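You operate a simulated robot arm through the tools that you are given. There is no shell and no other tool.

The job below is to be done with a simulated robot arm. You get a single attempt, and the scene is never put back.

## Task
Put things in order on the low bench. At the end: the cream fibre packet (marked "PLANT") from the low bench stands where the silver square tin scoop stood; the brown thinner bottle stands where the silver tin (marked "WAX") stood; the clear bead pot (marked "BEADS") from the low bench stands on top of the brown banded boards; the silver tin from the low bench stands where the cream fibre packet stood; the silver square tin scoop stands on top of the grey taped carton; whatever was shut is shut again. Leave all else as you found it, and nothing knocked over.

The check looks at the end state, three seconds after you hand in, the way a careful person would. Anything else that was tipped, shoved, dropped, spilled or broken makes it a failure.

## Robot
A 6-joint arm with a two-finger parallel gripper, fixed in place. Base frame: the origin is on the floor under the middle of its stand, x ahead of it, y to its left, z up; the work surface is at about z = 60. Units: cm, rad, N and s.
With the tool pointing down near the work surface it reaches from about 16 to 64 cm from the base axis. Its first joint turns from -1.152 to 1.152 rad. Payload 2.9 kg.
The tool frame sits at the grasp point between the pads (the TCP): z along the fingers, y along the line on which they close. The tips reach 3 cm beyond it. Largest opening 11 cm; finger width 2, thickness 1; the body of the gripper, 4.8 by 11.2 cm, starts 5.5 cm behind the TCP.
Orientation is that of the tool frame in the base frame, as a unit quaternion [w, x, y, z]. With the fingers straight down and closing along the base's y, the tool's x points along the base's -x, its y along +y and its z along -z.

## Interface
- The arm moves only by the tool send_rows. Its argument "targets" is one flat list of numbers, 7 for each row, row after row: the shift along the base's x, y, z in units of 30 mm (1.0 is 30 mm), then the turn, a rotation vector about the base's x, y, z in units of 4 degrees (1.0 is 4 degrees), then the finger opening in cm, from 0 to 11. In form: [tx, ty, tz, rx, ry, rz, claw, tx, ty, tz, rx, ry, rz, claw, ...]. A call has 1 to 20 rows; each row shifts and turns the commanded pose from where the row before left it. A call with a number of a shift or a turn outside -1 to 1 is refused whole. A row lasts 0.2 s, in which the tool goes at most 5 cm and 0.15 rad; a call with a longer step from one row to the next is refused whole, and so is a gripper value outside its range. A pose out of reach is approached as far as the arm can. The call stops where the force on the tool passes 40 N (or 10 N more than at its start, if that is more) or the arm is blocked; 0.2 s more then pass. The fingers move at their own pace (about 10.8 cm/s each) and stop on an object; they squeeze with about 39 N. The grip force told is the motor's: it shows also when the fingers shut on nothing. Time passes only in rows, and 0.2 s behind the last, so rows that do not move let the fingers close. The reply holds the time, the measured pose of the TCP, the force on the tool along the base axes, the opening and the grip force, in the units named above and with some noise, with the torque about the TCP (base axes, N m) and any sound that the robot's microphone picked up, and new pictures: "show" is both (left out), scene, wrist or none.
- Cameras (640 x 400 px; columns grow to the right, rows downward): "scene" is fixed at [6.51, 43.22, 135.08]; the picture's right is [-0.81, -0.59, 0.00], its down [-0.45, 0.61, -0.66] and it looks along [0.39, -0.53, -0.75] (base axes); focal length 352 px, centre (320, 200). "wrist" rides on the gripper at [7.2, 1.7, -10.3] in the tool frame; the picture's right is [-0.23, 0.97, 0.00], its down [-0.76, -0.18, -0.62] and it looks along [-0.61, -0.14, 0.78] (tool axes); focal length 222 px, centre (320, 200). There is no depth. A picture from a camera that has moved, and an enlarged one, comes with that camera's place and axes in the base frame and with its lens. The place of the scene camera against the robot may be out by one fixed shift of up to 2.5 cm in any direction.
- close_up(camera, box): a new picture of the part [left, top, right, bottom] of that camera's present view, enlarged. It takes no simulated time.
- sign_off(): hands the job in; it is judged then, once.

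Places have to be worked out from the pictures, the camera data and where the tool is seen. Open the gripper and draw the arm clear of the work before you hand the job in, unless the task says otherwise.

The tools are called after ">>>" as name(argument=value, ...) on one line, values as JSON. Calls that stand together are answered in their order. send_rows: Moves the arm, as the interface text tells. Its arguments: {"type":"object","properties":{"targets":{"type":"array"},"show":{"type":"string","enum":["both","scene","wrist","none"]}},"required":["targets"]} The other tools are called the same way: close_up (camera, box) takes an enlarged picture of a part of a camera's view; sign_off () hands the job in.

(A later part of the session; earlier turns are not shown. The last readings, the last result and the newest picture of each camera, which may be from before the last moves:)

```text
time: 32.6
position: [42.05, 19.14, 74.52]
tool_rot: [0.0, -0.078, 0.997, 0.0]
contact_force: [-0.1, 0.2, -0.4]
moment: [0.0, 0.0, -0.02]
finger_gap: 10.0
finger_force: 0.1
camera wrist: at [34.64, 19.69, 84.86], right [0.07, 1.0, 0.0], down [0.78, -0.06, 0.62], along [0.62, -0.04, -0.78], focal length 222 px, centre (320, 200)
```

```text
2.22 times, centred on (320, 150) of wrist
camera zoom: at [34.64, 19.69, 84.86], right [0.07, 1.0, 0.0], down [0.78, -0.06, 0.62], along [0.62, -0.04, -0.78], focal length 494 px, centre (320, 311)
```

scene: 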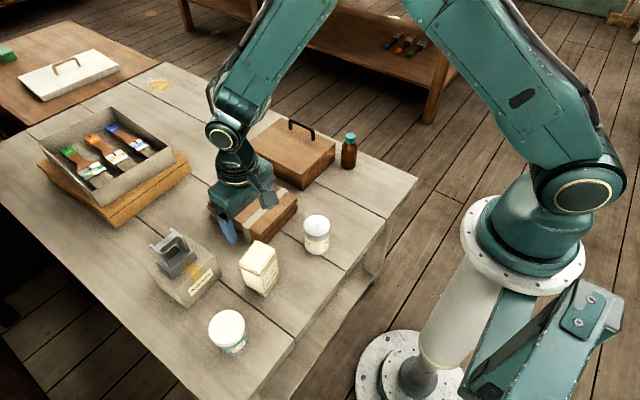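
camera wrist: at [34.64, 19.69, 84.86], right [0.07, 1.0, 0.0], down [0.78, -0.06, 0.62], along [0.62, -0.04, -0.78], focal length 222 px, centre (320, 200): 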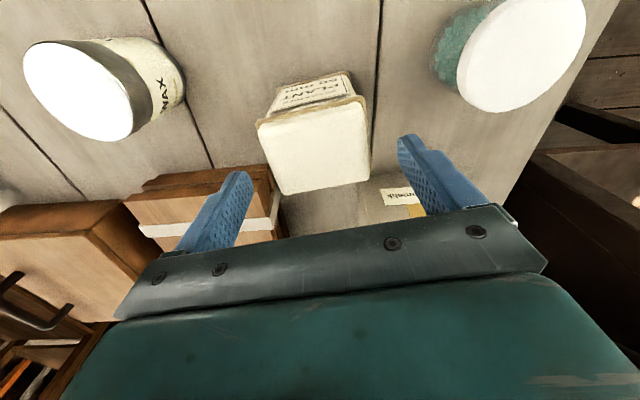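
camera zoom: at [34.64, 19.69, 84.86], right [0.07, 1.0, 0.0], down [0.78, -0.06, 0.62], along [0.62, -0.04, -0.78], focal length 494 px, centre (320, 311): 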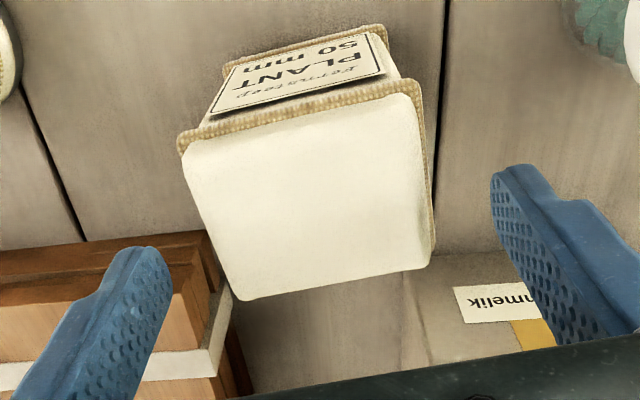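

The packet is centred between the fingers and aligned. I descend to z 66 and close on it.

>>> send_rows(targets=[0.05, 0, -0.7, 0, 0, 0, 10, 0, 0, -0.8, 0, 0, 0, 10, 0, 0, -0.6, 0, 0, 0, 10, 0, 0, -0.5, 0, 0, 0, 10, 0, 0, -0.23, 0, 0, 0, 10, 0, 0, 0, 0, 0, 0, 10, 0, 0, 0, 0, 0, 0, 8, 0, 0, 0, 0, 0, 0, 6, 0, 0, 0, 0, 0, 0, 5, 0, 0, 0, 0, 0, 0, 5], show="both")

>>> close_up(camera="wrist", box=[200, 60, 440, 240])

```text
time: 33.9
position: [42.26, 19.0, 66.53]
tool_rot: [0.001, -0.078, 0.997, 0.0]
contact_force: [-3.5, -2.4, 11.2]
moment: [0.06, 0.02, 0.03]
finger_gap: 10.01
finger_force: 0.0
stopped in row 6: the force on the tool passed its limit at 43 N (the readings are from after the stop); the commanded pose is now the measured one
camera wrist: at [34.85, 19.59, 76.83], right [0.07, 1.0, 0.0], down [0.78, -0.06, 0.62], along [0.62, -0.05, -0.78], focal length 222 px, centre (320, 200)
```

scene: 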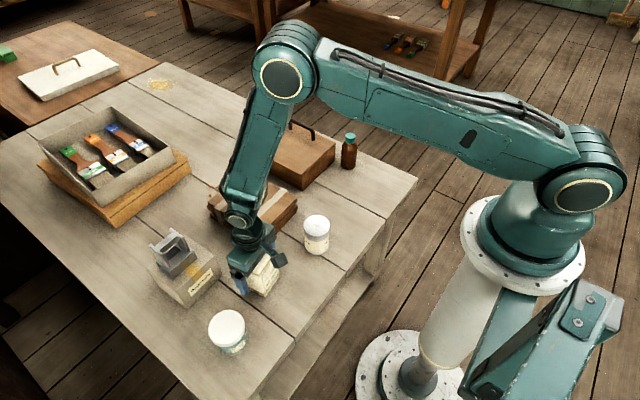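
wrist: 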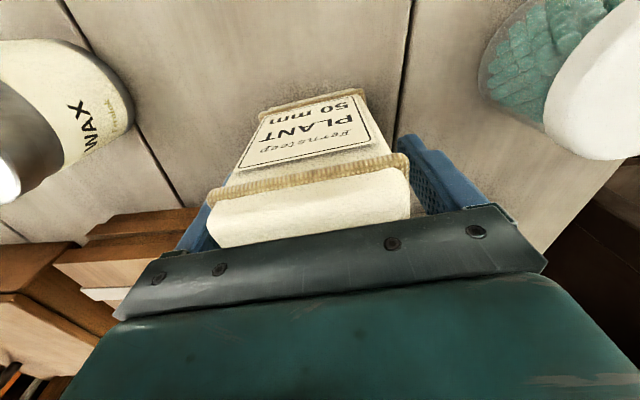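

```text
2.22 times, centred on (320, 150) of wrist
camera zoom: at [34.85, 19.59, 76.83], right [0.07, 1.0, 0.0], down [0.78, -0.06, 0.62], along [0.62, -0.05, -0.78], focal length 494 px, centre (320, 311)
```

zoom: 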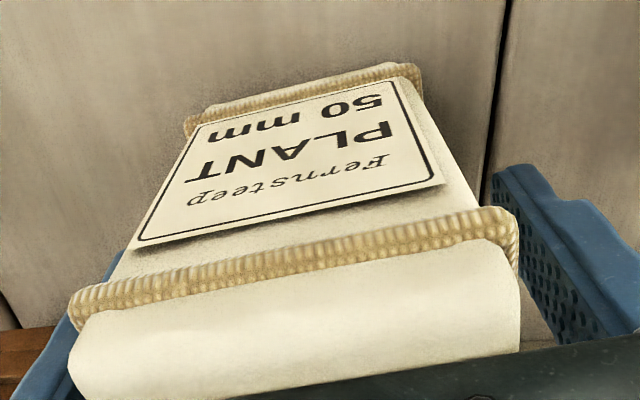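

The gripper's palm met the packet's padded top, so it is nearer z 72, and the arm stopped with the packet unmoved. I back up 1.2 cm and close the fingers there.

>>> send_rows(targets=[0, 0, 0.2, 0, 0, 0, 10, 0, 0, 0.2, 0, 0, 0, 10, 0, 0, 0, 0, 0, 0, 8, 0, 0, 0, 0, 0, 0, 6, 0, 0, 0, 0, 0, 0, 5, 0, 0, 0, 0, 0, 0, 5, 0, 0, 0, 0, 0, 0, 5], show="both")

>>> close_up(camera="wrist", box=[200, 60, 440, 240])

>>> close_up(camera="scene", box=[210, 210, 310, 310])

```text
time: 35.5
position: [42.27, 19.08, 67.58]
tool_rot: [0.001, -0.078, 0.997, 0.001]
contact_force: [-1.3, 0.4, 0.9]
moment: [-0.09, 0.05, 0.01]
finger_gap: 6.96
finger_force: 38.9
camera wrist: at [34.79, 19.61, 77.94], right [0.07, 1.0, 0.0], down [0.78, -0.06, 0.62], along [0.62, -0.05, -0.78], focal length 222 px, centre (320, 200)
```

scene: 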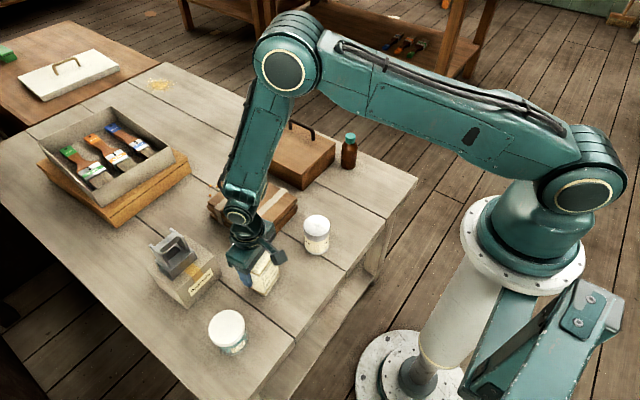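
wrist: 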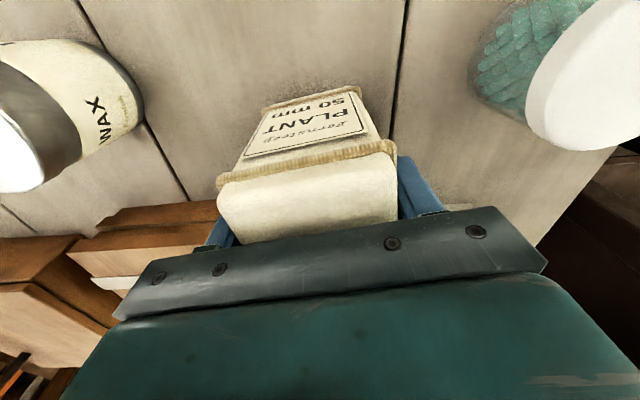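

```text
2.22 times, centred on (320, 150) of wrist
camera zoom: at [34.79, 19.61, 77.94], right [0.07, 1.0, 0.0], down [0.78, -0.06, 0.62], along [0.62, -0.05, -0.78], focal length 494 px, centre (320, 311)
```

zoom: 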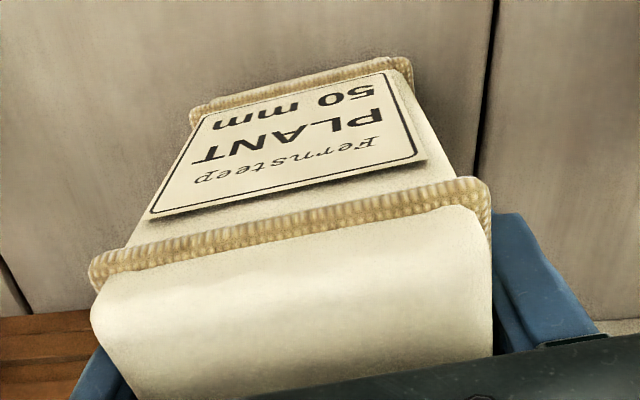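

```text
4.00 times, centred on (260, 260) of scene
camera zoom: at [6.51, 43.22, 135.08], right [-0.81, -0.59, 0.0], down [-0.45, 0.61, -0.66], along [0.39, -0.53, -0.75], focal length 1408 px, centre (560, -40)
```

zoom: 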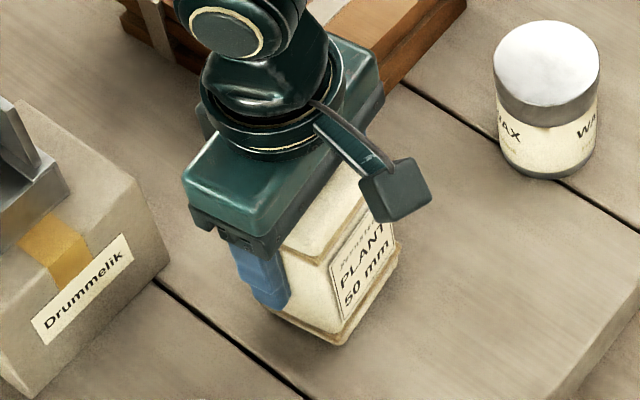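

Gripped at 6.96 cm with the packet still in place. I lift gently and check that it comes along.

>>> send_rows(targets=[0, 0, 0.05, 0, 0, 0, 5, 0, 0, 0.1, 0, 0, 0, 5, 0, 0, 0.15, 0, 0, 0, 5, 0, 0, 0.2, 0, 0, 0, 5, 0, 0, 0.3, 0, 0, 0, 5, 0, 0, 0.3, 0, 0, 0, 5, 0, 0, 0.3, 0, 0, 0, 5, 0, 0, 0.2, 0, 0, 0, 5, 0, 0, 0.1, 0, 0, 0, 5], show="both")

>>> close_up(camera="wrist", box=[200, 60, 440, 240])

```text
time: 37.5
position: [42.25, 19.17, 72.63]
tool_rot: [0.0, -0.078, 0.997, 0.0]
contact_force: [0.2, -0.1, -1.6]
moment: [0.02, 0.0, 0.02]
finger_gap: 6.98
finger_force: 39.2
camera wrist: at [34.8, 19.67, 83.04], right [0.07, 1.0, 0.0], down [0.78, -0.06, 0.62], along [0.62, -0.05, -0.78], focal length 222 px, centre (320, 200)
```

scene: 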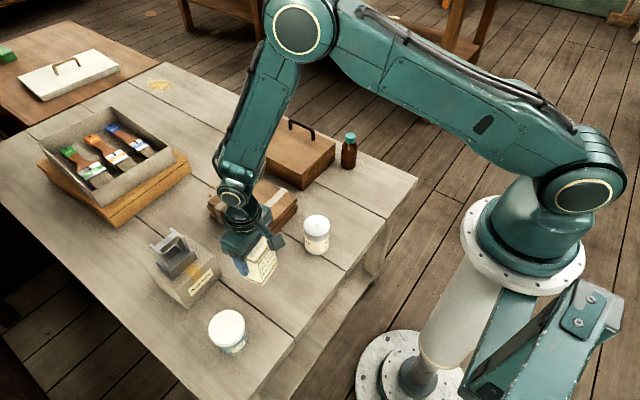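
wrist: 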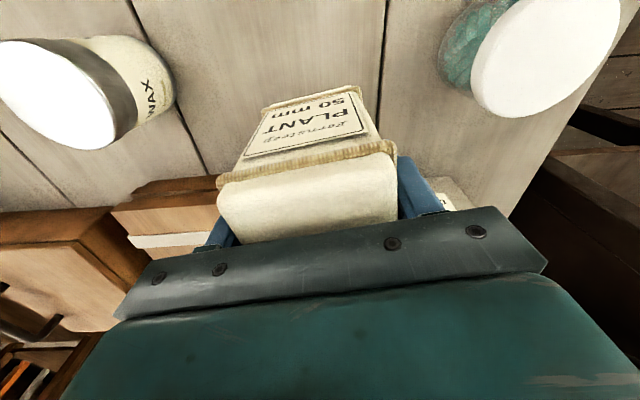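

```text
2.22 times, centred on (320, 150) of wrist
camera zoom: at [34.8, 19.67, 83.04], right [0.07, 1.0, 0.0], down [0.78, -0.06, 0.62], along [0.62, -0.05, -0.78], focal length 494 px, centre (320, 311)
```

zoom: 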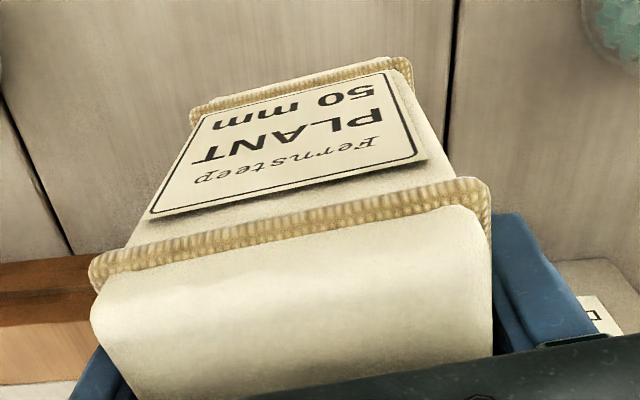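

The packet is held securely. I raise it to about z 81.5 and start toward the scoop's old place.

>>> send_rows(targets=[0, 0, 0.15, 0, 0, 0, 5, 0, 0, 0.3, 0, 0, 0, 5, 0, 0, 0.35, 0, 0, 0, 5, 0, 0, 0.35, 0, 0, 0, 5, 0, 0, 0.35, 0, 0, 0, 5, 0, 0, 0.35, 0, 0, 0, 5, 0, 0, 0.35, 0, 0, 0, 5, 0, 0, 0.35, 0, 0, 0, 5, 0, 0, 0.3, 0, 0, 0, 5, 0, 0, 0.15, 0, 0, 0, 5, -0.015, -0.2, 0, 0, 0, 0, 5, -0.029, -0.4, 0, 0, 0, 0, 5, -0.044, -0.6, 0, 0, 0, 0, 5, -0.051, -0.7, 0, 0, 0, 0, 5, -0.051, -0.7, 0, 0, 0, 0, 5, -0.051, -0.7, 0, 0, 0, 0, 5, -0.051, -0.7, 0, 0, 0, 0, 5, -0.044, -0.6, 0, 0, 0, 0, 5, -0.029, -0.4, 0, 0, 0, 0, 5, -0.015, -0.2, 0, 0, 0, 0, 5], show="wrist")

>>> send_rows(targets=[-0.015, -0.2, 0, 0, 0, 0, 5, -0.029, -0.4, 0, 0, 0, 0, 5, -0.044, -0.6, 0, 0, 0, -0.25, 5, -0.051, -0.7, 0, 0, 0, -0.25, 5, -0.051, -0.7, 0, 0, 0, -0.25, 5, -0.051, -0.7, 0, 0, 0, -0.25, 5, -0.051, -0.7, 0, 0, 0, -0.25, 5, -0.051, -0.7, 0, 0, 0, -0.25, 5, -0.051, -0.7, 0, 0, 0, -0.25, 5, -0.051, -0.7, 0, 0, 0, -0.25, 5, -0.051, -0.7, 0, 0, 0, -0.25, 5, -0.051, -0.7, 0, 0, 0, 0, 5, -0.037, -0.5, 0, 0, 0, 0, 5, -0.022, -0.3, 0, 0, 0, 0, 5, -0.015, -0.2, 0, 0, 0, 0, 5], show="both")

```text
time: 41.7
position: [41.17, 3.38, 81.62]
tool_rot: [0.002, -0.079, 0.997, 0.0]
contact_force: [-0.2, -0.3, -1.7]
moment: [-0.02, -0.05, 0.02]
finger_gap: 6.96
finger_force: 39.0
camera wrist: at [33.84, 3.97, 92.08], right [0.07, 1.0, 0.0], down [0.78, -0.06, 0.63], along [0.62, -0.04, -0.78], focal length 222 px, centre (320, 200)
```

wrist: 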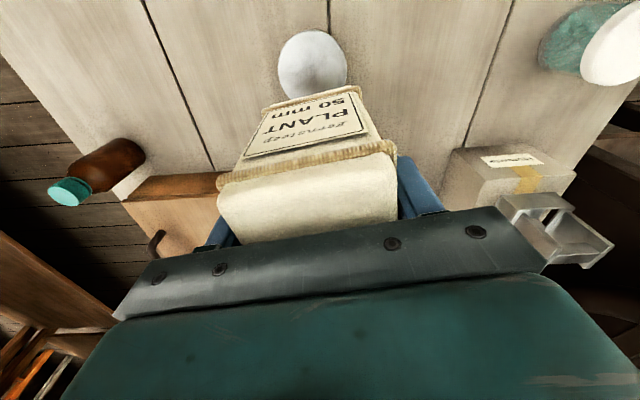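

```text
time: 44.9
position: [39.34, -21.96, 81.76]
tool_rot: [0.001, 0.0, 1.0, 0.0]
contact_force: [-0.4, 0.2, -1.7]
moment: [0.02, -0.02, -0.02]
finger_gap: 6.92
finger_force: 39.0
camera wrist: at [32.05, -20.24, 92.12], right [0.23, 0.97, 0.0], down [0.76, -0.18, 0.62], along [0.61, -0.14, -0.78], focal length 222 px, centre (320, 200)
```

scene: 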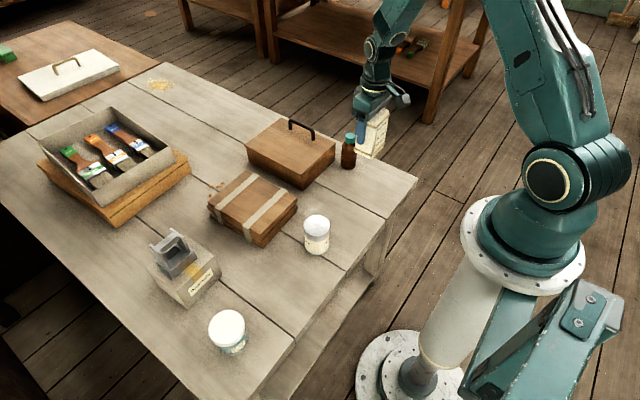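
wrist: 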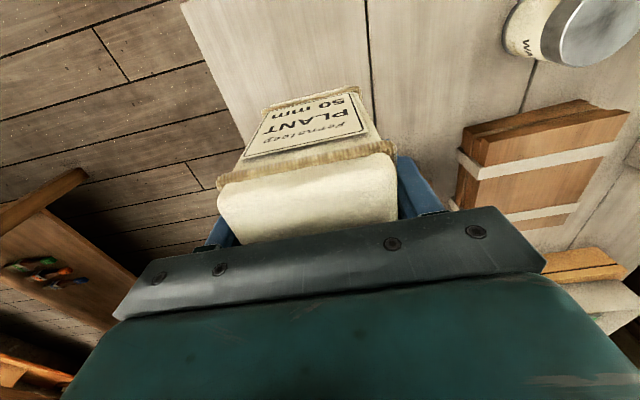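

The packet is over the scoop's old place at (39.3, -22.0). I lower it most of the way, to about 6 mm above the bench.

>>> send_rows(targets=[-0.03, 0, -0.2, 0, 0, 0, 5, 0, 0, -0.4, 0, 0, 0, 5, 0, 0, -0.5, 0, 0, 0, 5, 0, 0, -0.5, 0, 0, 0, 5, 0, 0, -0.5, 0, 0, 0, 5, 0, 0, -0.5, 0, 0, 0, 5, 0, 0, -0.5, 0, 0, 0, 5, 0, 0, -0.5, 0, 0, 0, 5, 0, 0, -0.4, 0, 0, 0, 5, 0, 0, -0.3, 0, 0, 0, 5, 0, 0, -0.15, 0, 0, 0, 5, 0, 0, -0.05, 0, 0, 0, 5], show="both")

>>> close_up(camera="scene", box=[320, 110, 400, 210])

```text
time: 47.5
position: [39.18, -22.11, 68.15]
tool_rot: [0.001, 0.0, 1.0, 0.0]
contact_force: [0.0, -0.3, -0.9]
moment: [0.02, 0.0, 0.0]
finger_gap: 6.95
finger_force: 38.5
camera wrist: at [31.98, -20.37, 78.57], right [0.23, 0.97, 0.0], down [0.76, -0.18, 0.62], along [0.61, -0.14, -0.78], focal length 222 px, centre (320, 200)
```

scene: 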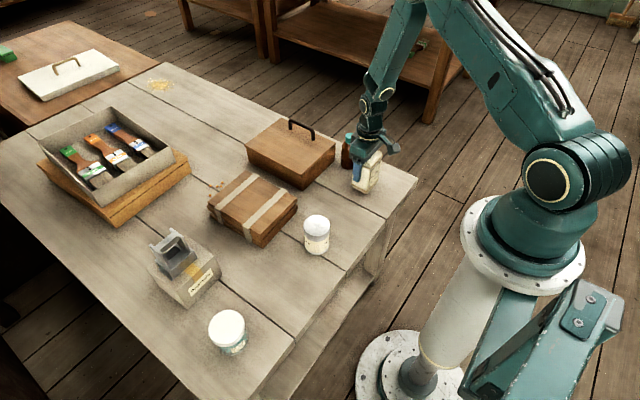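
wrist: 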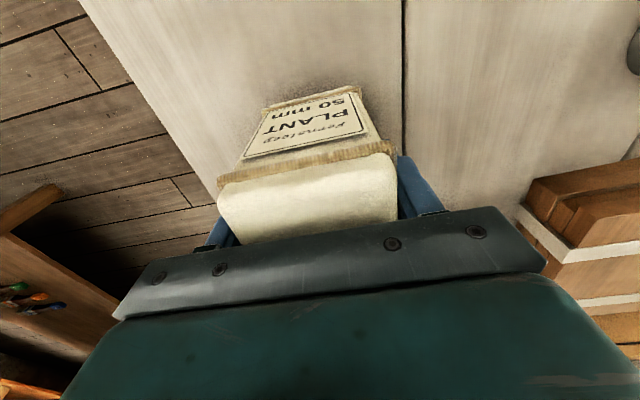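

```text
4.00 times, centred on (360, 160) of scene
camera zoom: at [6.52, 43.22, 135.08], right [-0.81, -0.59, 0.0], down [-0.45, 0.61, -0.66], along [0.39, -0.53, -0.75], focal length 1408 px, centre (160, 360)
```

zoom: 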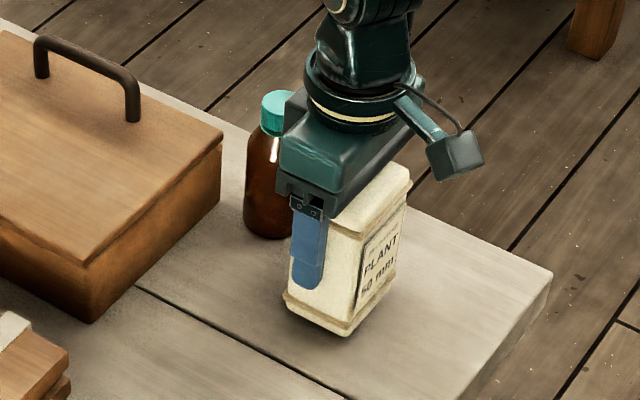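

The packet is just above the bench. I lower in small steps until the force shows contact.

>>> send_rows(targets=[0, 0, -0.06, 0, 0, 0, 5, 0, 0, -0.05, 0, 0, 0, 5, 0, 0, -0.04, 0, 0, 0, 5, 0, 0, -0.03, 0, 0, 0, 5, 0, 0, 0, 0, 0, 0, 5], show="none")

```text
time: 48.7
position: [39.19, -22.15, 67.63]
tool_rot: [0.001, -0.001, 1.0, 0.0]
contact_force: [-0.1, 0.2, -1.0]
moment: [0.0, -0.01, -0.02]
finger_gap: 6.99
finger_force: 39.1
```

Still only the packet's weight shows, with no contact. I take a few more 1 mm steps.

>>> send_rows(targets=[0, 0, -0.03, 0, 0, 0, 5, 0, 0, -0.03, 0, 0, 0, 5, 0, 0, 0, 0, 0, 0, 5], show="none")

```text
time: 49.5
position: [39.29, -22.18, 67.59]
tool_rot: [0.002, 0.0, 1.0, 0.0]
contact_force: [-6.8, 3.9, 29.8]
moment: [0.18, 0.37, -0.06]
finger_gap: 7.0
finger_force: 39.0
```

Contact with the bench at 30 N. I ease off the preload and open the fingers.

>>> send_rows(targets=[0, 0, 0.05, 0, 0, 0, 5, 0, 0, 0, 0, 0, 0, 5, 0, 0, 0, 0, 0, 0, 7.4, 0, 0, 0, 0, 0, 0, 8.4, 0, 0, 0, 0, 0, 0, 9.4, 0, 0, 0, 0, 0, 0, 9.4], show="wrist")

>>> close_up(camera="scene", box=[320, 110, 400, 210])

```text
time: 50.9
position: [39.26, -22.05, 67.58]
tool_rot: [0.001, -0.001, 1.0, 0.0]
contact_force: [0.8, 0.2, 0.6]
moment: [-0.02, 0.02, 0.02]
finger_gap: 9.41
finger_force: 0.1
camera wrist: at [32.04, -20.35, 77.96], right [0.23, 0.97, 0.0], down [0.76, -0.18, 0.62], along [0.61, -0.14, -0.78], focal length 222 px, centre (320, 200)
```

wrist: 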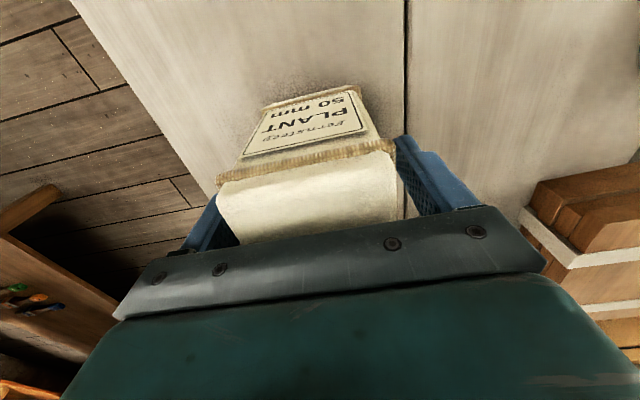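

```text
4.00 times, centred on (360, 160) of scene
camera zoom: at [6.51, 43.22, 135.08], right [-0.81, -0.59, 0.0], down [-0.45, 0.61, -0.66], along [0.39, -0.53, -0.75], focal length 1408 px, centre (160, 360)
```

zoom: 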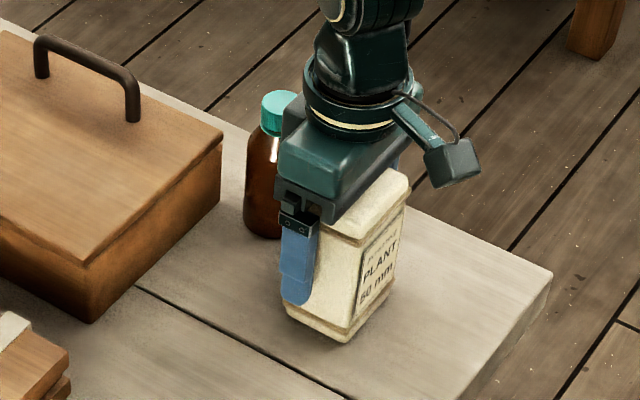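

The packet is free and standing. I rise straight up and move over the wax tin to look.

>>> send_rows(targets=[0, 0, 0.2, 0, 0, 0, 9.4, 0, 0, 0.4, 0, 0, 0, 9.4, 0, 0, 0.8, 0, 0, 0, 9.4, 0, 0, 0.9, 0, 0, 0, 9.4, 0, 0, 0.9, 0, 0, 0, 9.4, 0, 0, 0.9, 0, 0, 0, 9.4, 0, 0, 0.9, 0, 0, 0, 9.4, -0.065, 0.935, 0, 0, 0, 0, 9.4, -0.065, 0.935, 0, 0, 0, 0, 9.4, -0.065, 0.935, 0, 0, 0, 0, 9.4, -0.065, 0.935, 0, 0, 0, 0, 9.4, -0.065, 0.935, 0, 0, 0, 0, 9.4, -0.065, 0.935, 0, 0, 0, 0, 9.4, -0.065, 0.935, 0, 0, 0, 0, 9.4, -0.065, 0.935, 0, 0, 0, 0, 9.4, -0.065, 0.935, 0, 0, 0, 0, 9.4, 0, 0, 0, 0, 0, 0, 9.4], show="both")

>>> close_up(camera="wrist", box=[220, 20, 420, 180])

>>> close_up(camera="scene", box=[320, 110, 400, 210])

>>> close_up(camera="scene", box=[280, 190, 360, 280])

```text
time: 54.5
position: [37.45, 3.22, 82.46]
tool_rot: [0.001, 0.001, 1.0, 0.0]
contact_force: [0.0, -1.0, 0.3]
moment: [-0.01, 0.0, 0.02]
finger_gap: 9.41
finger_force: 0.0
camera wrist: at [30.17, 4.97, 92.78], right [0.23, 0.97, 0.0], down [0.76, -0.18, 0.62], along [0.61, -0.14, -0.78], focal length 222 px, centre (320, 200)
```

scene: 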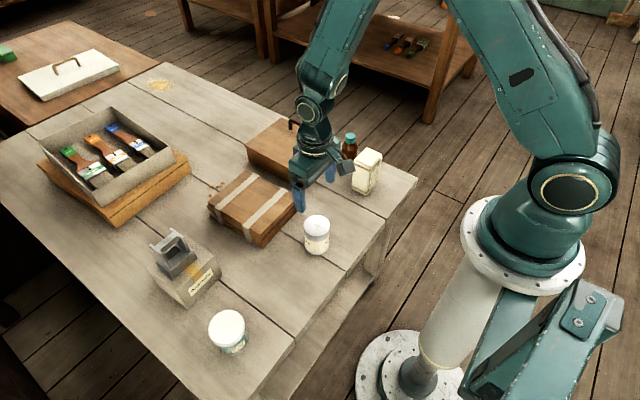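
wrist: 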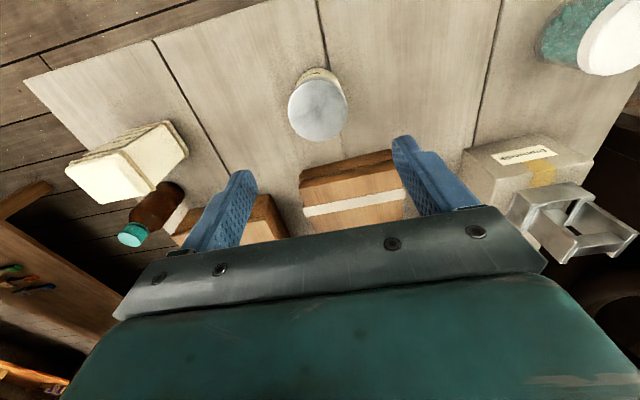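

```text
2.50 times, centred on (320, 100) of wrist
camera zoom: at [30.17, 4.97, 92.78], right [0.23, 0.97, 0.0], down [0.76, -0.18, 0.62], along [0.61, -0.14, -0.78], focal length 555 px, centre (320, 450)
```

zoom: 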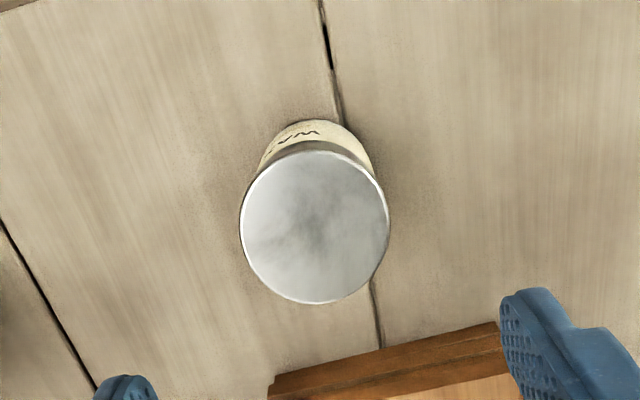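

```text
4.00 times, centred on (360, 160) of scene
camera zoom: at [6.51, 43.23, 135.08], right [-0.81, -0.59, 0.0], down [-0.45, 0.61, -0.66], along [0.39, -0.53, -0.75], focal length 1408 px, centre (160, 360)
```

zoom: 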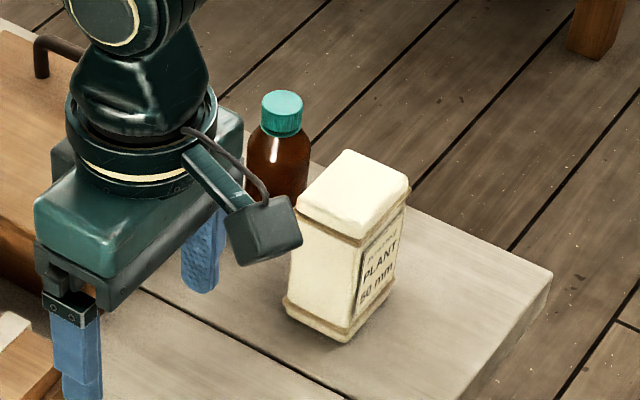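

```text
4.44 times, centred on (320, 235) of scene
camera zoom: at [6.51, 43.23, 135.08], right [-0.81, -0.59, 0.0], down [-0.45, 0.61, -0.66], along [0.39, -0.53, -0.75], focal length 1565 px, centre (320, 44)
```

zoom: 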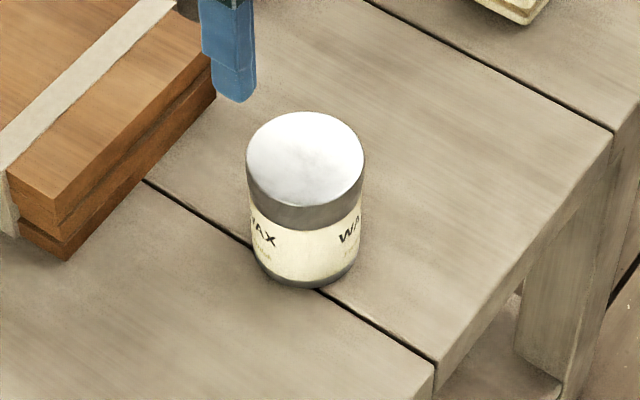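

The packet stands upright in the scoop's old place. The wax tin is centred near (37.4, 3.15), about 6.2 cm across, with its top near z 69. I descend to z 65.4 with the fingers open either side.

>>> send_rows(targets=[-0.02, -0.02, -0.8, 0, 0, 0, 9.4, 0, 0, -0.9, 0, 0, 0, 9.4, 0, 0, -0.9, 0, 0, 0, 9.4, 0, 0, -0.9, 0, 0, 0, 9.4, 0, 0, -0.7, 0, 0, 0, 9.4, 0, 0, -0.6, 0, 0, 0, 9.4, 0, 0, -0.5, 0, 0, 0, 9.4, 0, 0, -0.4, 0, 0, 0, 9.4, 0, 0, 0, 0, 0, 0, 9.4], show="wrist")

>>> close_up(camera="scene", box=[270, 180, 370, 280])

```text
time: 56.5
position: [37.23, 3.3, 65.46]
tool_rot: [0.001, 0.0, 1.0, 0.0]
contact_force: [0.0, -0.4, 0.5]
moment: [0.02, 0.02, -0.02]
finger_gap: 9.43
finger_force: 0.0
camera wrist: at [30.08, 4.95, 75.82], right [0.23, 0.97, 0.0], down [0.76, -0.18, 0.62], along [0.61, -0.14, -0.78], focal length 222 px, centre (320, 200)
```

wrist: 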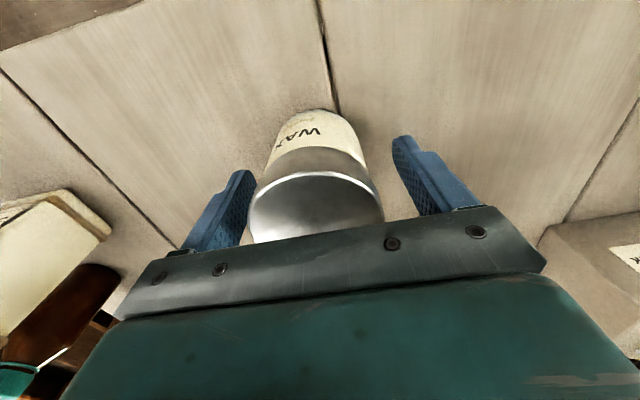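

```text
4.00 times, centred on (320, 230) of scene
camera zoom: at [6.51, 43.22, 135.08], right [-0.81, -0.59, 0.0], down [-0.45, 0.61, -0.66], along [0.39, -0.53, -0.75], focal length 1408 px, centre (320, 80)
```

zoom: 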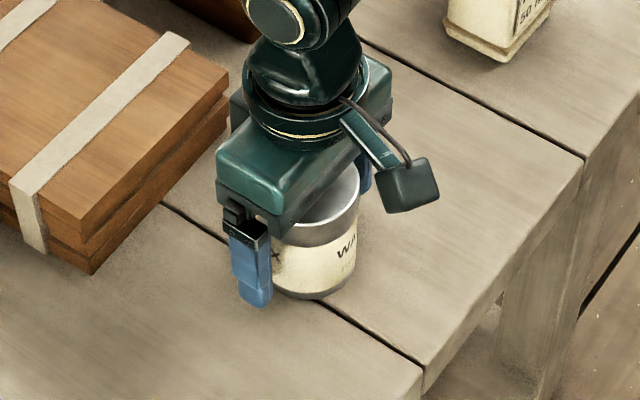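

The tin is between the fingers with no contact. I close on it and lift a very small amount, slowly.

>>> send_rows(targets=[0, 0, 0, 0, 0, 0, 8, 0, 0, 0, 0, 0, 0, 6.5, 0, 0, 0, 0, 0, 0, 4.5, 0, 0, 0, 0, 0, 0, 4, 0, 0, 0, 0, 0, 0, 4], show="wrist")

>>> send_rows(targets=[0, 0, 0.05, 0, 0, 0, 4, 0, 0, 0.1, 0, 0, 0, 4, 0, 0, 0.15, 0, 0, 0, 4, 0, 0, 0.2, 0, 0, 0, 4, 0, 0, 0.2, 0, 0, 0, 4, 0, 0, 0.2, 0, 0, 0, 4, 0, 0, 0.1, 0, 0, 0, 4], show="both")

>>> close_up(camera="scene", box=[270, 180, 370, 280])

```text
time: 57.7
position: [37.47, 3.26, 65.5]
tool_rot: [0.001, 0.001, 1.0, 0.0]
contact_force: [0.2, -1.5, -0.4]
moment: [0.01, -0.02, 0.03]
finger_gap: 6.38
finger_force: 38.8
camera wrist: at [30.09, 4.95, 75.84], right [0.23, 0.97, 0.0], down [0.76, -0.18, 0.62], along [0.61, -0.14, -0.78], focal length 222 px, centre (320, 200)
```

wrist: 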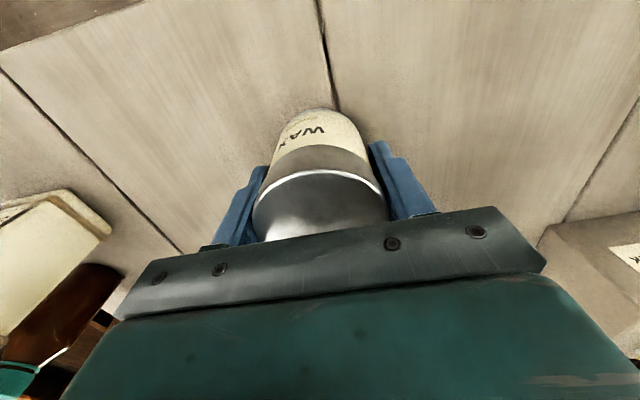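

```text
time: 59.3
position: [37.19, 3.07, 68.64]
tool_rot: [0.001, 0.0, 1.0, 0.0]
contact_force: [-0.1, -0.6, -3.3]
moment: [-0.02, 0.03, -0.01]
finger_gap: 6.36
finger_force: 38.5
camera wrist: at [30.06, 4.82, 78.89], right [0.23, 0.97, 0.0], down [0.76, -0.18, 0.62], along [0.61, -0.14, -0.78], focal length 222 px, centre (320, 200)
```

scene: 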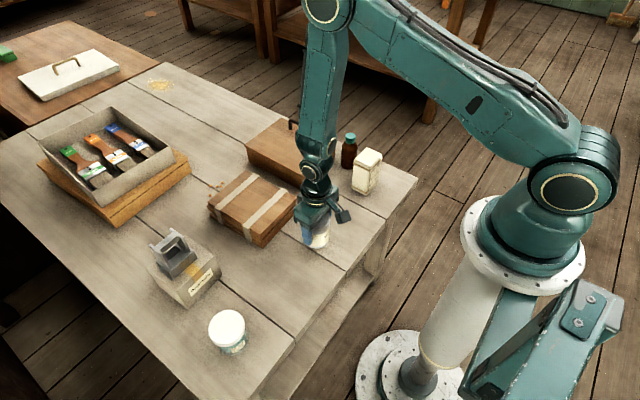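
wrist: 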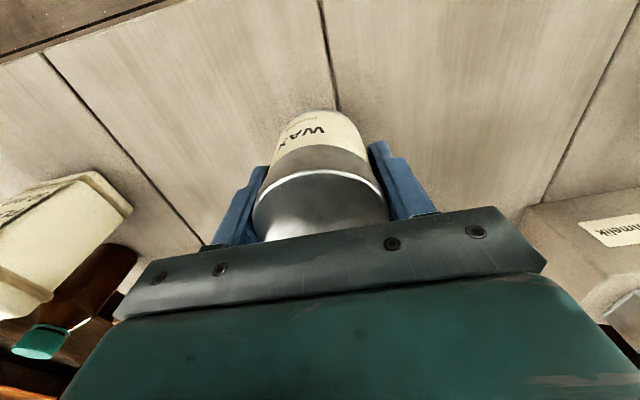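

```text
4.00 times, centred on (320, 230) of scene
camera zoom: at [6.52, 43.22, 135.08], right [-0.81, -0.59, 0.0], down [-0.45, 0.61, -0.66], along [0.39, -0.53, -0.75], focal length 1408 px, centre (320, 80)
```

zoom: 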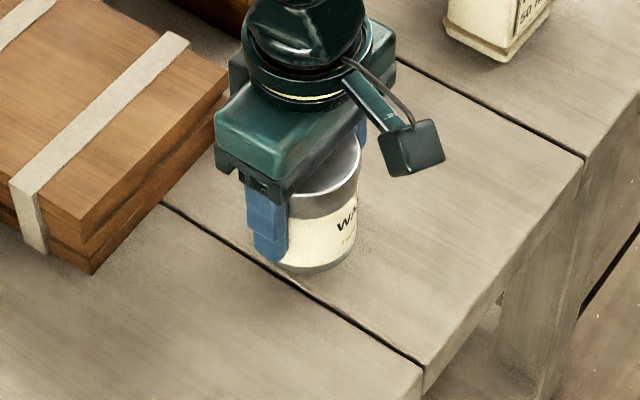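

The tin is held well, with about 3 N of weight. I raise it a little more and carry it to the packet's old place at about (42.2, 19.1).

>>> send_rows(targets=[0, 0, 0.2, 0, 0, 0, 4, 0, 0, 0.3, 0, 0, 0, 4, 0, 0, 0.2, 0, 0, 0, 4, 0, 0, 0.1, 0, 0, 0, 4, 0.049, 0.159, 0, 0, 0, 0, 4, 0.097, 0.318, 0, 0, 0, 0, 4, 0.146, 0.477, 0, 0, 0, 0, 4, 0.179, 0.583, 0, 0, 0, 0, 4, 0.179, 0.583, 0, 0, 0, 0, 4, 0.179, 0.583, 0, 0, 0, 0, 4, 0.179, 0.583, 0, 0, 0, 0, 4, 0.179, 0.583, 0, 0, 0, 0, 4, 0.179, 0.583, 0, 0, 0, 0, 4, 0.13, 0.424, 0, 0, 0, 0, 4, 0.081, 0.265, 0, 0, 0, 0, 4, 0.049, 0.159, 0, 0, 0, 0, 4], show="both")

```text
time: 62.7
position: [42.36, 19.16, 70.93]
tool_rot: [0.0, 0.0, 1.0, 0.0]
contact_force: [-0.4, 0.8, -3.7]
moment: [-0.01, 0.01, -0.01]
finger_gap: 6.38
finger_force: 39.1
camera wrist: at [35.06, 20.85, 81.28], right [0.23, 0.97, 0.0], down [0.76, -0.18, 0.62], along [0.61, -0.14, -0.78], focal length 222 px, centre (320, 200)
```

scene: 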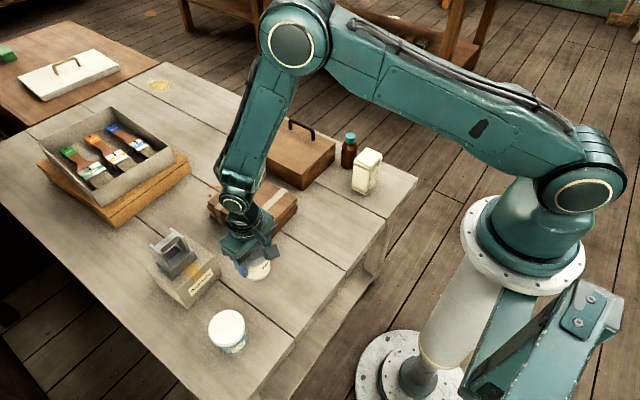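
wrist: 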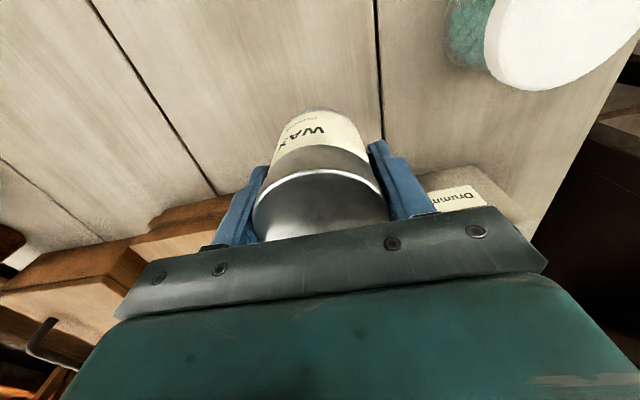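

It is over the target. I lower to about 4 mm above the bench, then in small steps to contact.

>>> send_rows(targets=[-0.03, 0, -0.2, 0, 0, 0, 4, 0, 0, -0.3, 0, 0, 0, 4, 0, 0, -0.4, 0, 0, 0, 4, 0, 0, -0.3, 0, 0, 0, 4, 0, 0, -0.2, 0, 0, 0, 4, 0, 0, -0.15, 0, 0, 0, 4, 0, 0, -0.1, 0, 0, 0, 4, 0, 0, -0.05, 0, 0, 0, 4, 0, 0, -0.04, 0, 0, 0, 4, 0, 0, 0, 0, 0, 0, 4], show="none")

>>> send_rows(targets=[0, 0, -0.03, 0, 0, 0, 4, 0, 0, -0.03, 0, 0, 0, 4, 0, 0, 0, 0, 0, 0, 4], show="scene")

```text
time: 64.9
position: [42.25, 19.03, 65.68]
tool_rot: [0.001, 0.001, 1.0, 0.0]
contact_force: [0.0, 0.1, -2.4]
moment: [-0.02, 0.01, 0.0]
finger_gap: 6.37
finger_force: 39.4
```

```text
time: 65.7
position: [42.15, 19.1, 65.54]
tool_rot: [0.001, 0.0, 1.0, 0.0]
contact_force: [0.3, 0.3, -3.9]
moment: [0.04, -0.02, -0.02]
finger_gap: 6.38
finger_force: 39.1
```

scene: 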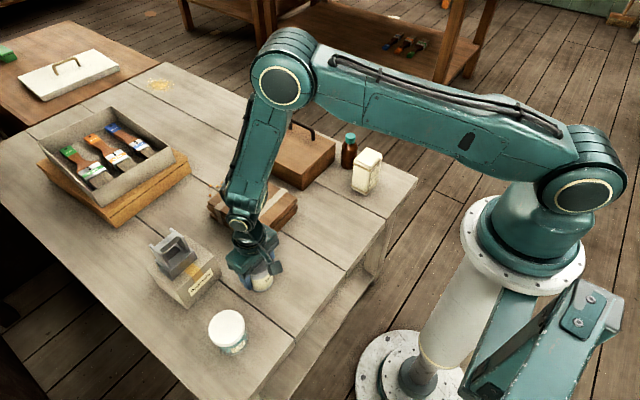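

Still only its weight shows, so there is no contact yet. I keep lowering by small steps.

>>> send_rows(targets=[0, 0, -0.03, 0, 0, 0, 4, 0, 0, -0.02, 0, 0, 0, 4, 0, 0, 0, 0, 0, 0, 4], show="none")

```text
time: 66.5
position: [42.12, 19.17, 65.53]
tool_rot: [0.001, 0.0, 1.0, 0.0]
contact_force: [-6.3, -1.6, 23.6]
moment: [-0.16, 0.34, -0.07]
finger_gap: 6.37
finger_force: 38.9
```

Contact at 24 N. I ease off the preload, open the fingers and check the tin.

>>> send_rows(targets=[0, 0, 0.05, 0, 0, 0, 4, 0, 0, 0, 0, 0, 0, 4, 0, 0, 0, 0, 0, 0, 6.8, 0, 0, 0, 0, 0, 0, 7.8, 0, 0, 0, 0, 0, 0, 9, 0, 0, 0, 0, 0, 0, 9], show="wrist")

>>> close_up(camera="scene", box=[210, 210, 310, 310])

```text
time: 67.9
position: [42.1, 19.13, 65.46]
tool_rot: [0.001, 0.0, 1.0, -0.001]
contact_force: [0.3, 0.2, -0.1]
moment: [-0.03, -0.03, 0.03]
finger_gap: 8.99
finger_force: 0.1
camera wrist: at [34.9, 20.79, 75.85], right [0.23, 0.97, 0.0], down [0.76, -0.18, 0.62], along [0.61, -0.14, -0.78], focal length 222 px, centre (320, 200)
```

wrist: 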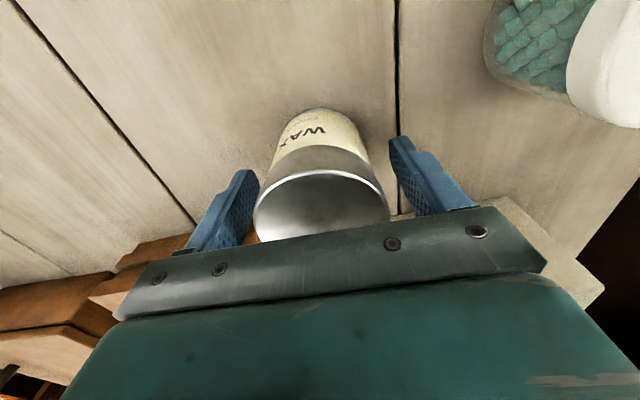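

```text
4.00 times, centred on (260, 260) of scene
camera zoom: at [6.51, 43.22, 135.08], right [-0.81, -0.59, 0.0], down [-0.45, 0.61, -0.66], along [0.39, -0.53, -0.75], focal length 1408 px, centre (560, -40)
```

zoom: 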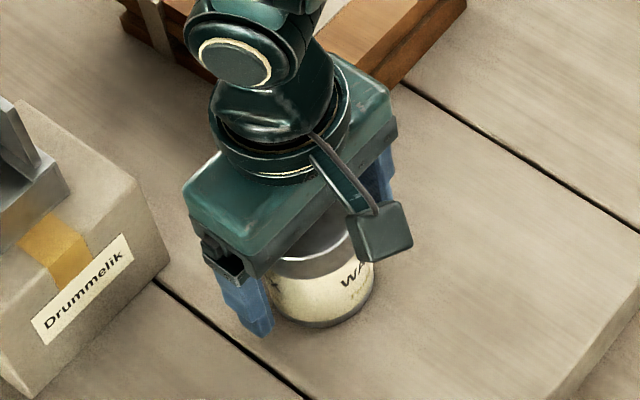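

The tin stands in the packet's old place. I rise and move across to the bottle, staying high.

>>> send_rows(targets=[0, 0, 0.2, 0, 0, 0, 9, 0, 0, 0.4, 0, 0, 0, 9, 0, 0, 0.8, 0, 0, 0, 9, 0, 0, 0.9, 0, 0, 0, 9, 0, 0, 0.9, 0, 0, 0, 9, 0, 0, 0.9, 0, 0, 0, 9, 0, 0, 0.9, 0, 0, 0, 9, 0, 0, 0.9, 0, 0, 0, 9, 0, 0, 0.8, 0, 0, 0, 9, 0.1, -0.9, 0, 0, 0, 0, 9, 0.1, -0.9, 0, 0, 0, 0, 9, 0.1, -0.9, 0, 0, 0, 0, 9, 0.1, -0.9, 0, 0, 0, 0, 9, 0.1, -0.9, 0, 0, 0, 0, 9, 0.1, -0.9, 0, 0, 0, 0, 9, 0.1, -0.9, 0, 0, 0, 0, 9, 0.1, -0.9, 0, 0, 0, 0, 9], show="scene")

>>> send_rows(targets=[0.09, -0.9, 0, 0, 0, 0, 9, 0.09, -0.9, 0, 0, 0, 0, 9, 0.09, -0.9, 0, 0, 0, 0, 9, 0.09, -0.9, 0, 0, 0, 0, 9, 0.09, -0.9, 0, 0, 0, 0, 9, 0.09, -0.9, 0, 0, 0, 0, 9, 0.09, -0.9, 0, 0, 0, 0, 9, 0.09, -0.9, 0, 0, 0, 0, 9, 0.09, -0.9, 0, 0, 0, 0, 9, 0, 0, 0, 0, 0, 0, 9], show="both")

>>> close_up(camera="wrist", box=[220, 20, 420, 180])

>>> close_up(camera="scene", box=[320, 110, 400, 210])

>>> close_up(camera="scene", box=[140, 200, 300, 360])

```text
time: 71.5
position: [44.6, -2.53, 85.67]
tool_rot: [0.0, 0.0, 1.0, 0.0]
contact_force: [-0.1, -0.3, -0.1]
moment: [0.01, -0.02, 0.03]
finger_gap: 8.98
finger_force: 0.1
```

scene: 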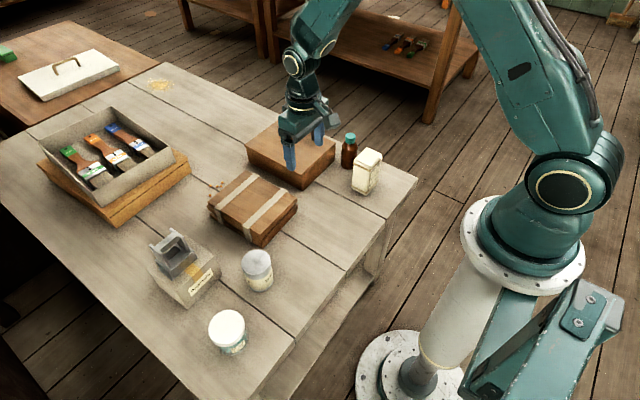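

```text
time: 73.7
position: [46.85, -26.8, 85.63]
tool_rot: [0.001, -0.001, 1.0, 0.0]
contact_force: [0.3, 0.8, 0.0]
moment: [0.01, -0.01, 0.0]
finger_gap: 9.0
finger_force: 0.1
camera wrist: at [39.61, -25.19, 95.95], right [0.23, 0.97, 0.0], down [0.76, -0.18, 0.62], along [0.61, -0.14, -0.78], focal length 222 px, centre (320, 200)
```

scene: 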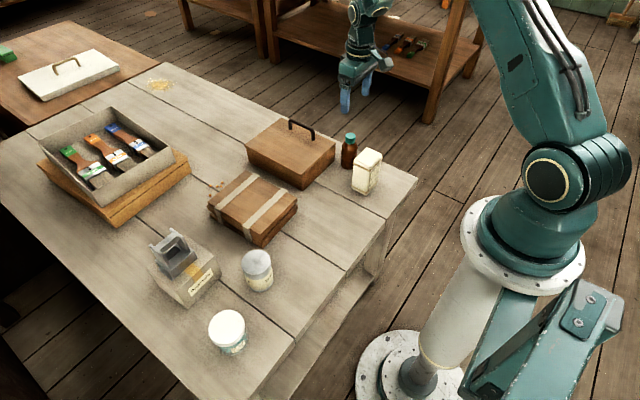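
wrist: 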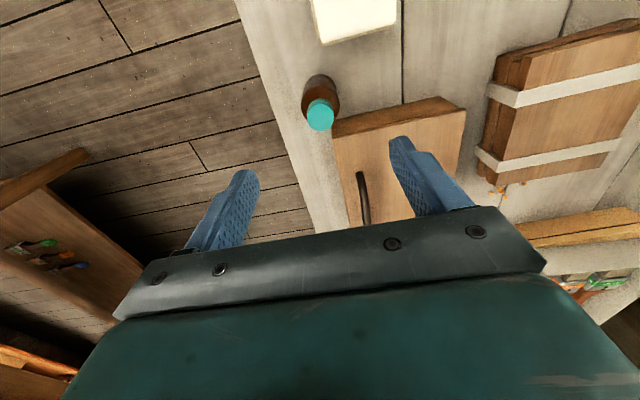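

```text
2.50 times, centred on (320, 100) of wrist
camera zoom: at [39.61, -25.19, 95.95], right [0.23, 0.97, 0.0], down [0.76, -0.18, 0.62], along [0.61, -0.14, -0.78], focal length 555 px, centre (320, 450)
```

zoom: 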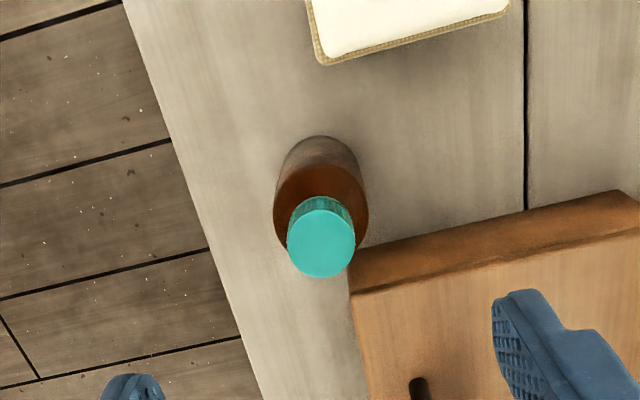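

```text
4.00 times, centred on (360, 160) of scene
camera zoom: at [6.52, 43.22, 135.08], right [-0.81, -0.59, 0.0], down [-0.45, 0.61, -0.66], along [0.39, -0.53, -0.75], focal length 1408 px, centre (160, 360)
```

zoom: 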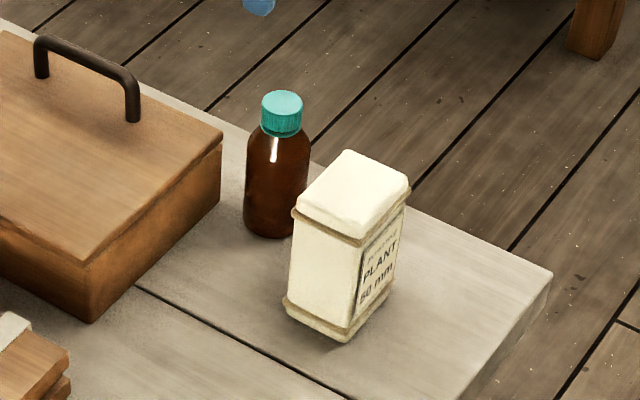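

```text
2.50 times, centred on (220, 280) of scene
camera zoom: at [6.52, 43.22, 135.08], right [-0.81, -0.59, 0.0], down [-0.45, 0.61, -0.66], along [0.39, -0.53, -0.75], focal length 880 px, centre (570, 0)
```

zoom: 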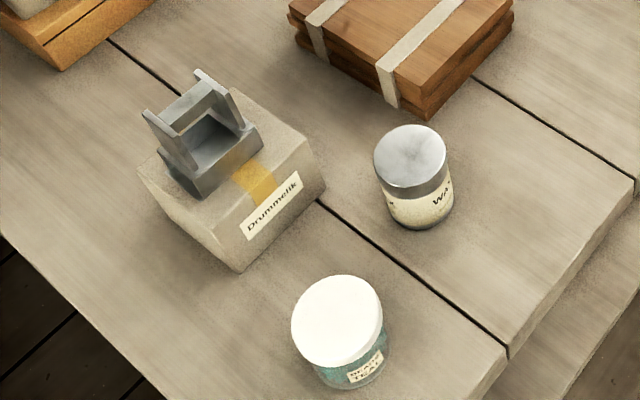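

The tin and scoop look right. The bottle is centred near (46.95, -26.85), 4.6 cm across, with its cap top near z 72.2. I descend to z 67.4 straddling it along y.

>>> send_rows(targets=[0.01, -0.01, -0.8, 0, 0, 0, 8.5, 0, 0, -0.9, 0, 0, 0, 8.5, 0, 0, -0.9, 0, 0, 0, 8.5, 0, 0, -0.8, 0, 0, 0, 8.5, 0, 0, -0.6, 0, 0, 0, 8.5, 0, 0, 0, 0, 0, 0, 8.5], show="wrist")

>>> close_up(camera="wrist", box=[200, 60, 440, 240])

```text
time: 75.1
position: [47.13, -26.83, 73.67]
tool_rot: [0.002, 0.0, 1.0, 0.0]
contact_force: [0.2, -0.1, 0.6]
moment: [0.01, -0.02, 0.03]
finger_gap: 8.5
finger_force: 0.0
camera wrist: at [39.82, -25.12, 83.98], right [0.23, 0.97, 0.0], down [0.76, -0.18, 0.63], along [0.61, -0.14, -0.78], focal length 222 px, centre (320, 200)
```

wrist: 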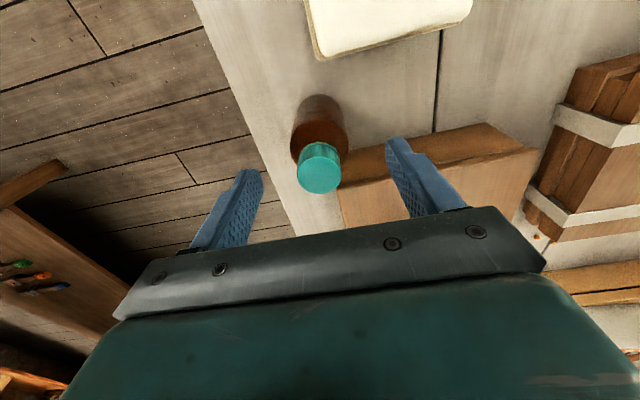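

```text
2.22 times, centred on (320, 150) of wrist
camera zoom: at [39.82, -25.12, 83.98], right [0.23, 0.97, 0.0], down [0.76, -0.18, 0.63], along [0.61, -0.14, -0.78], focal length 494 px, centre (320, 311)
```

zoom: 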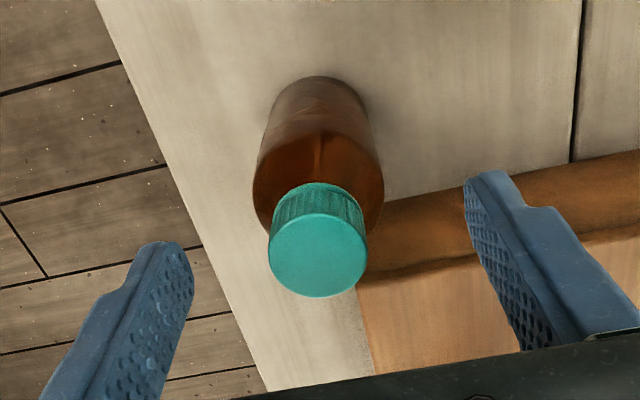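

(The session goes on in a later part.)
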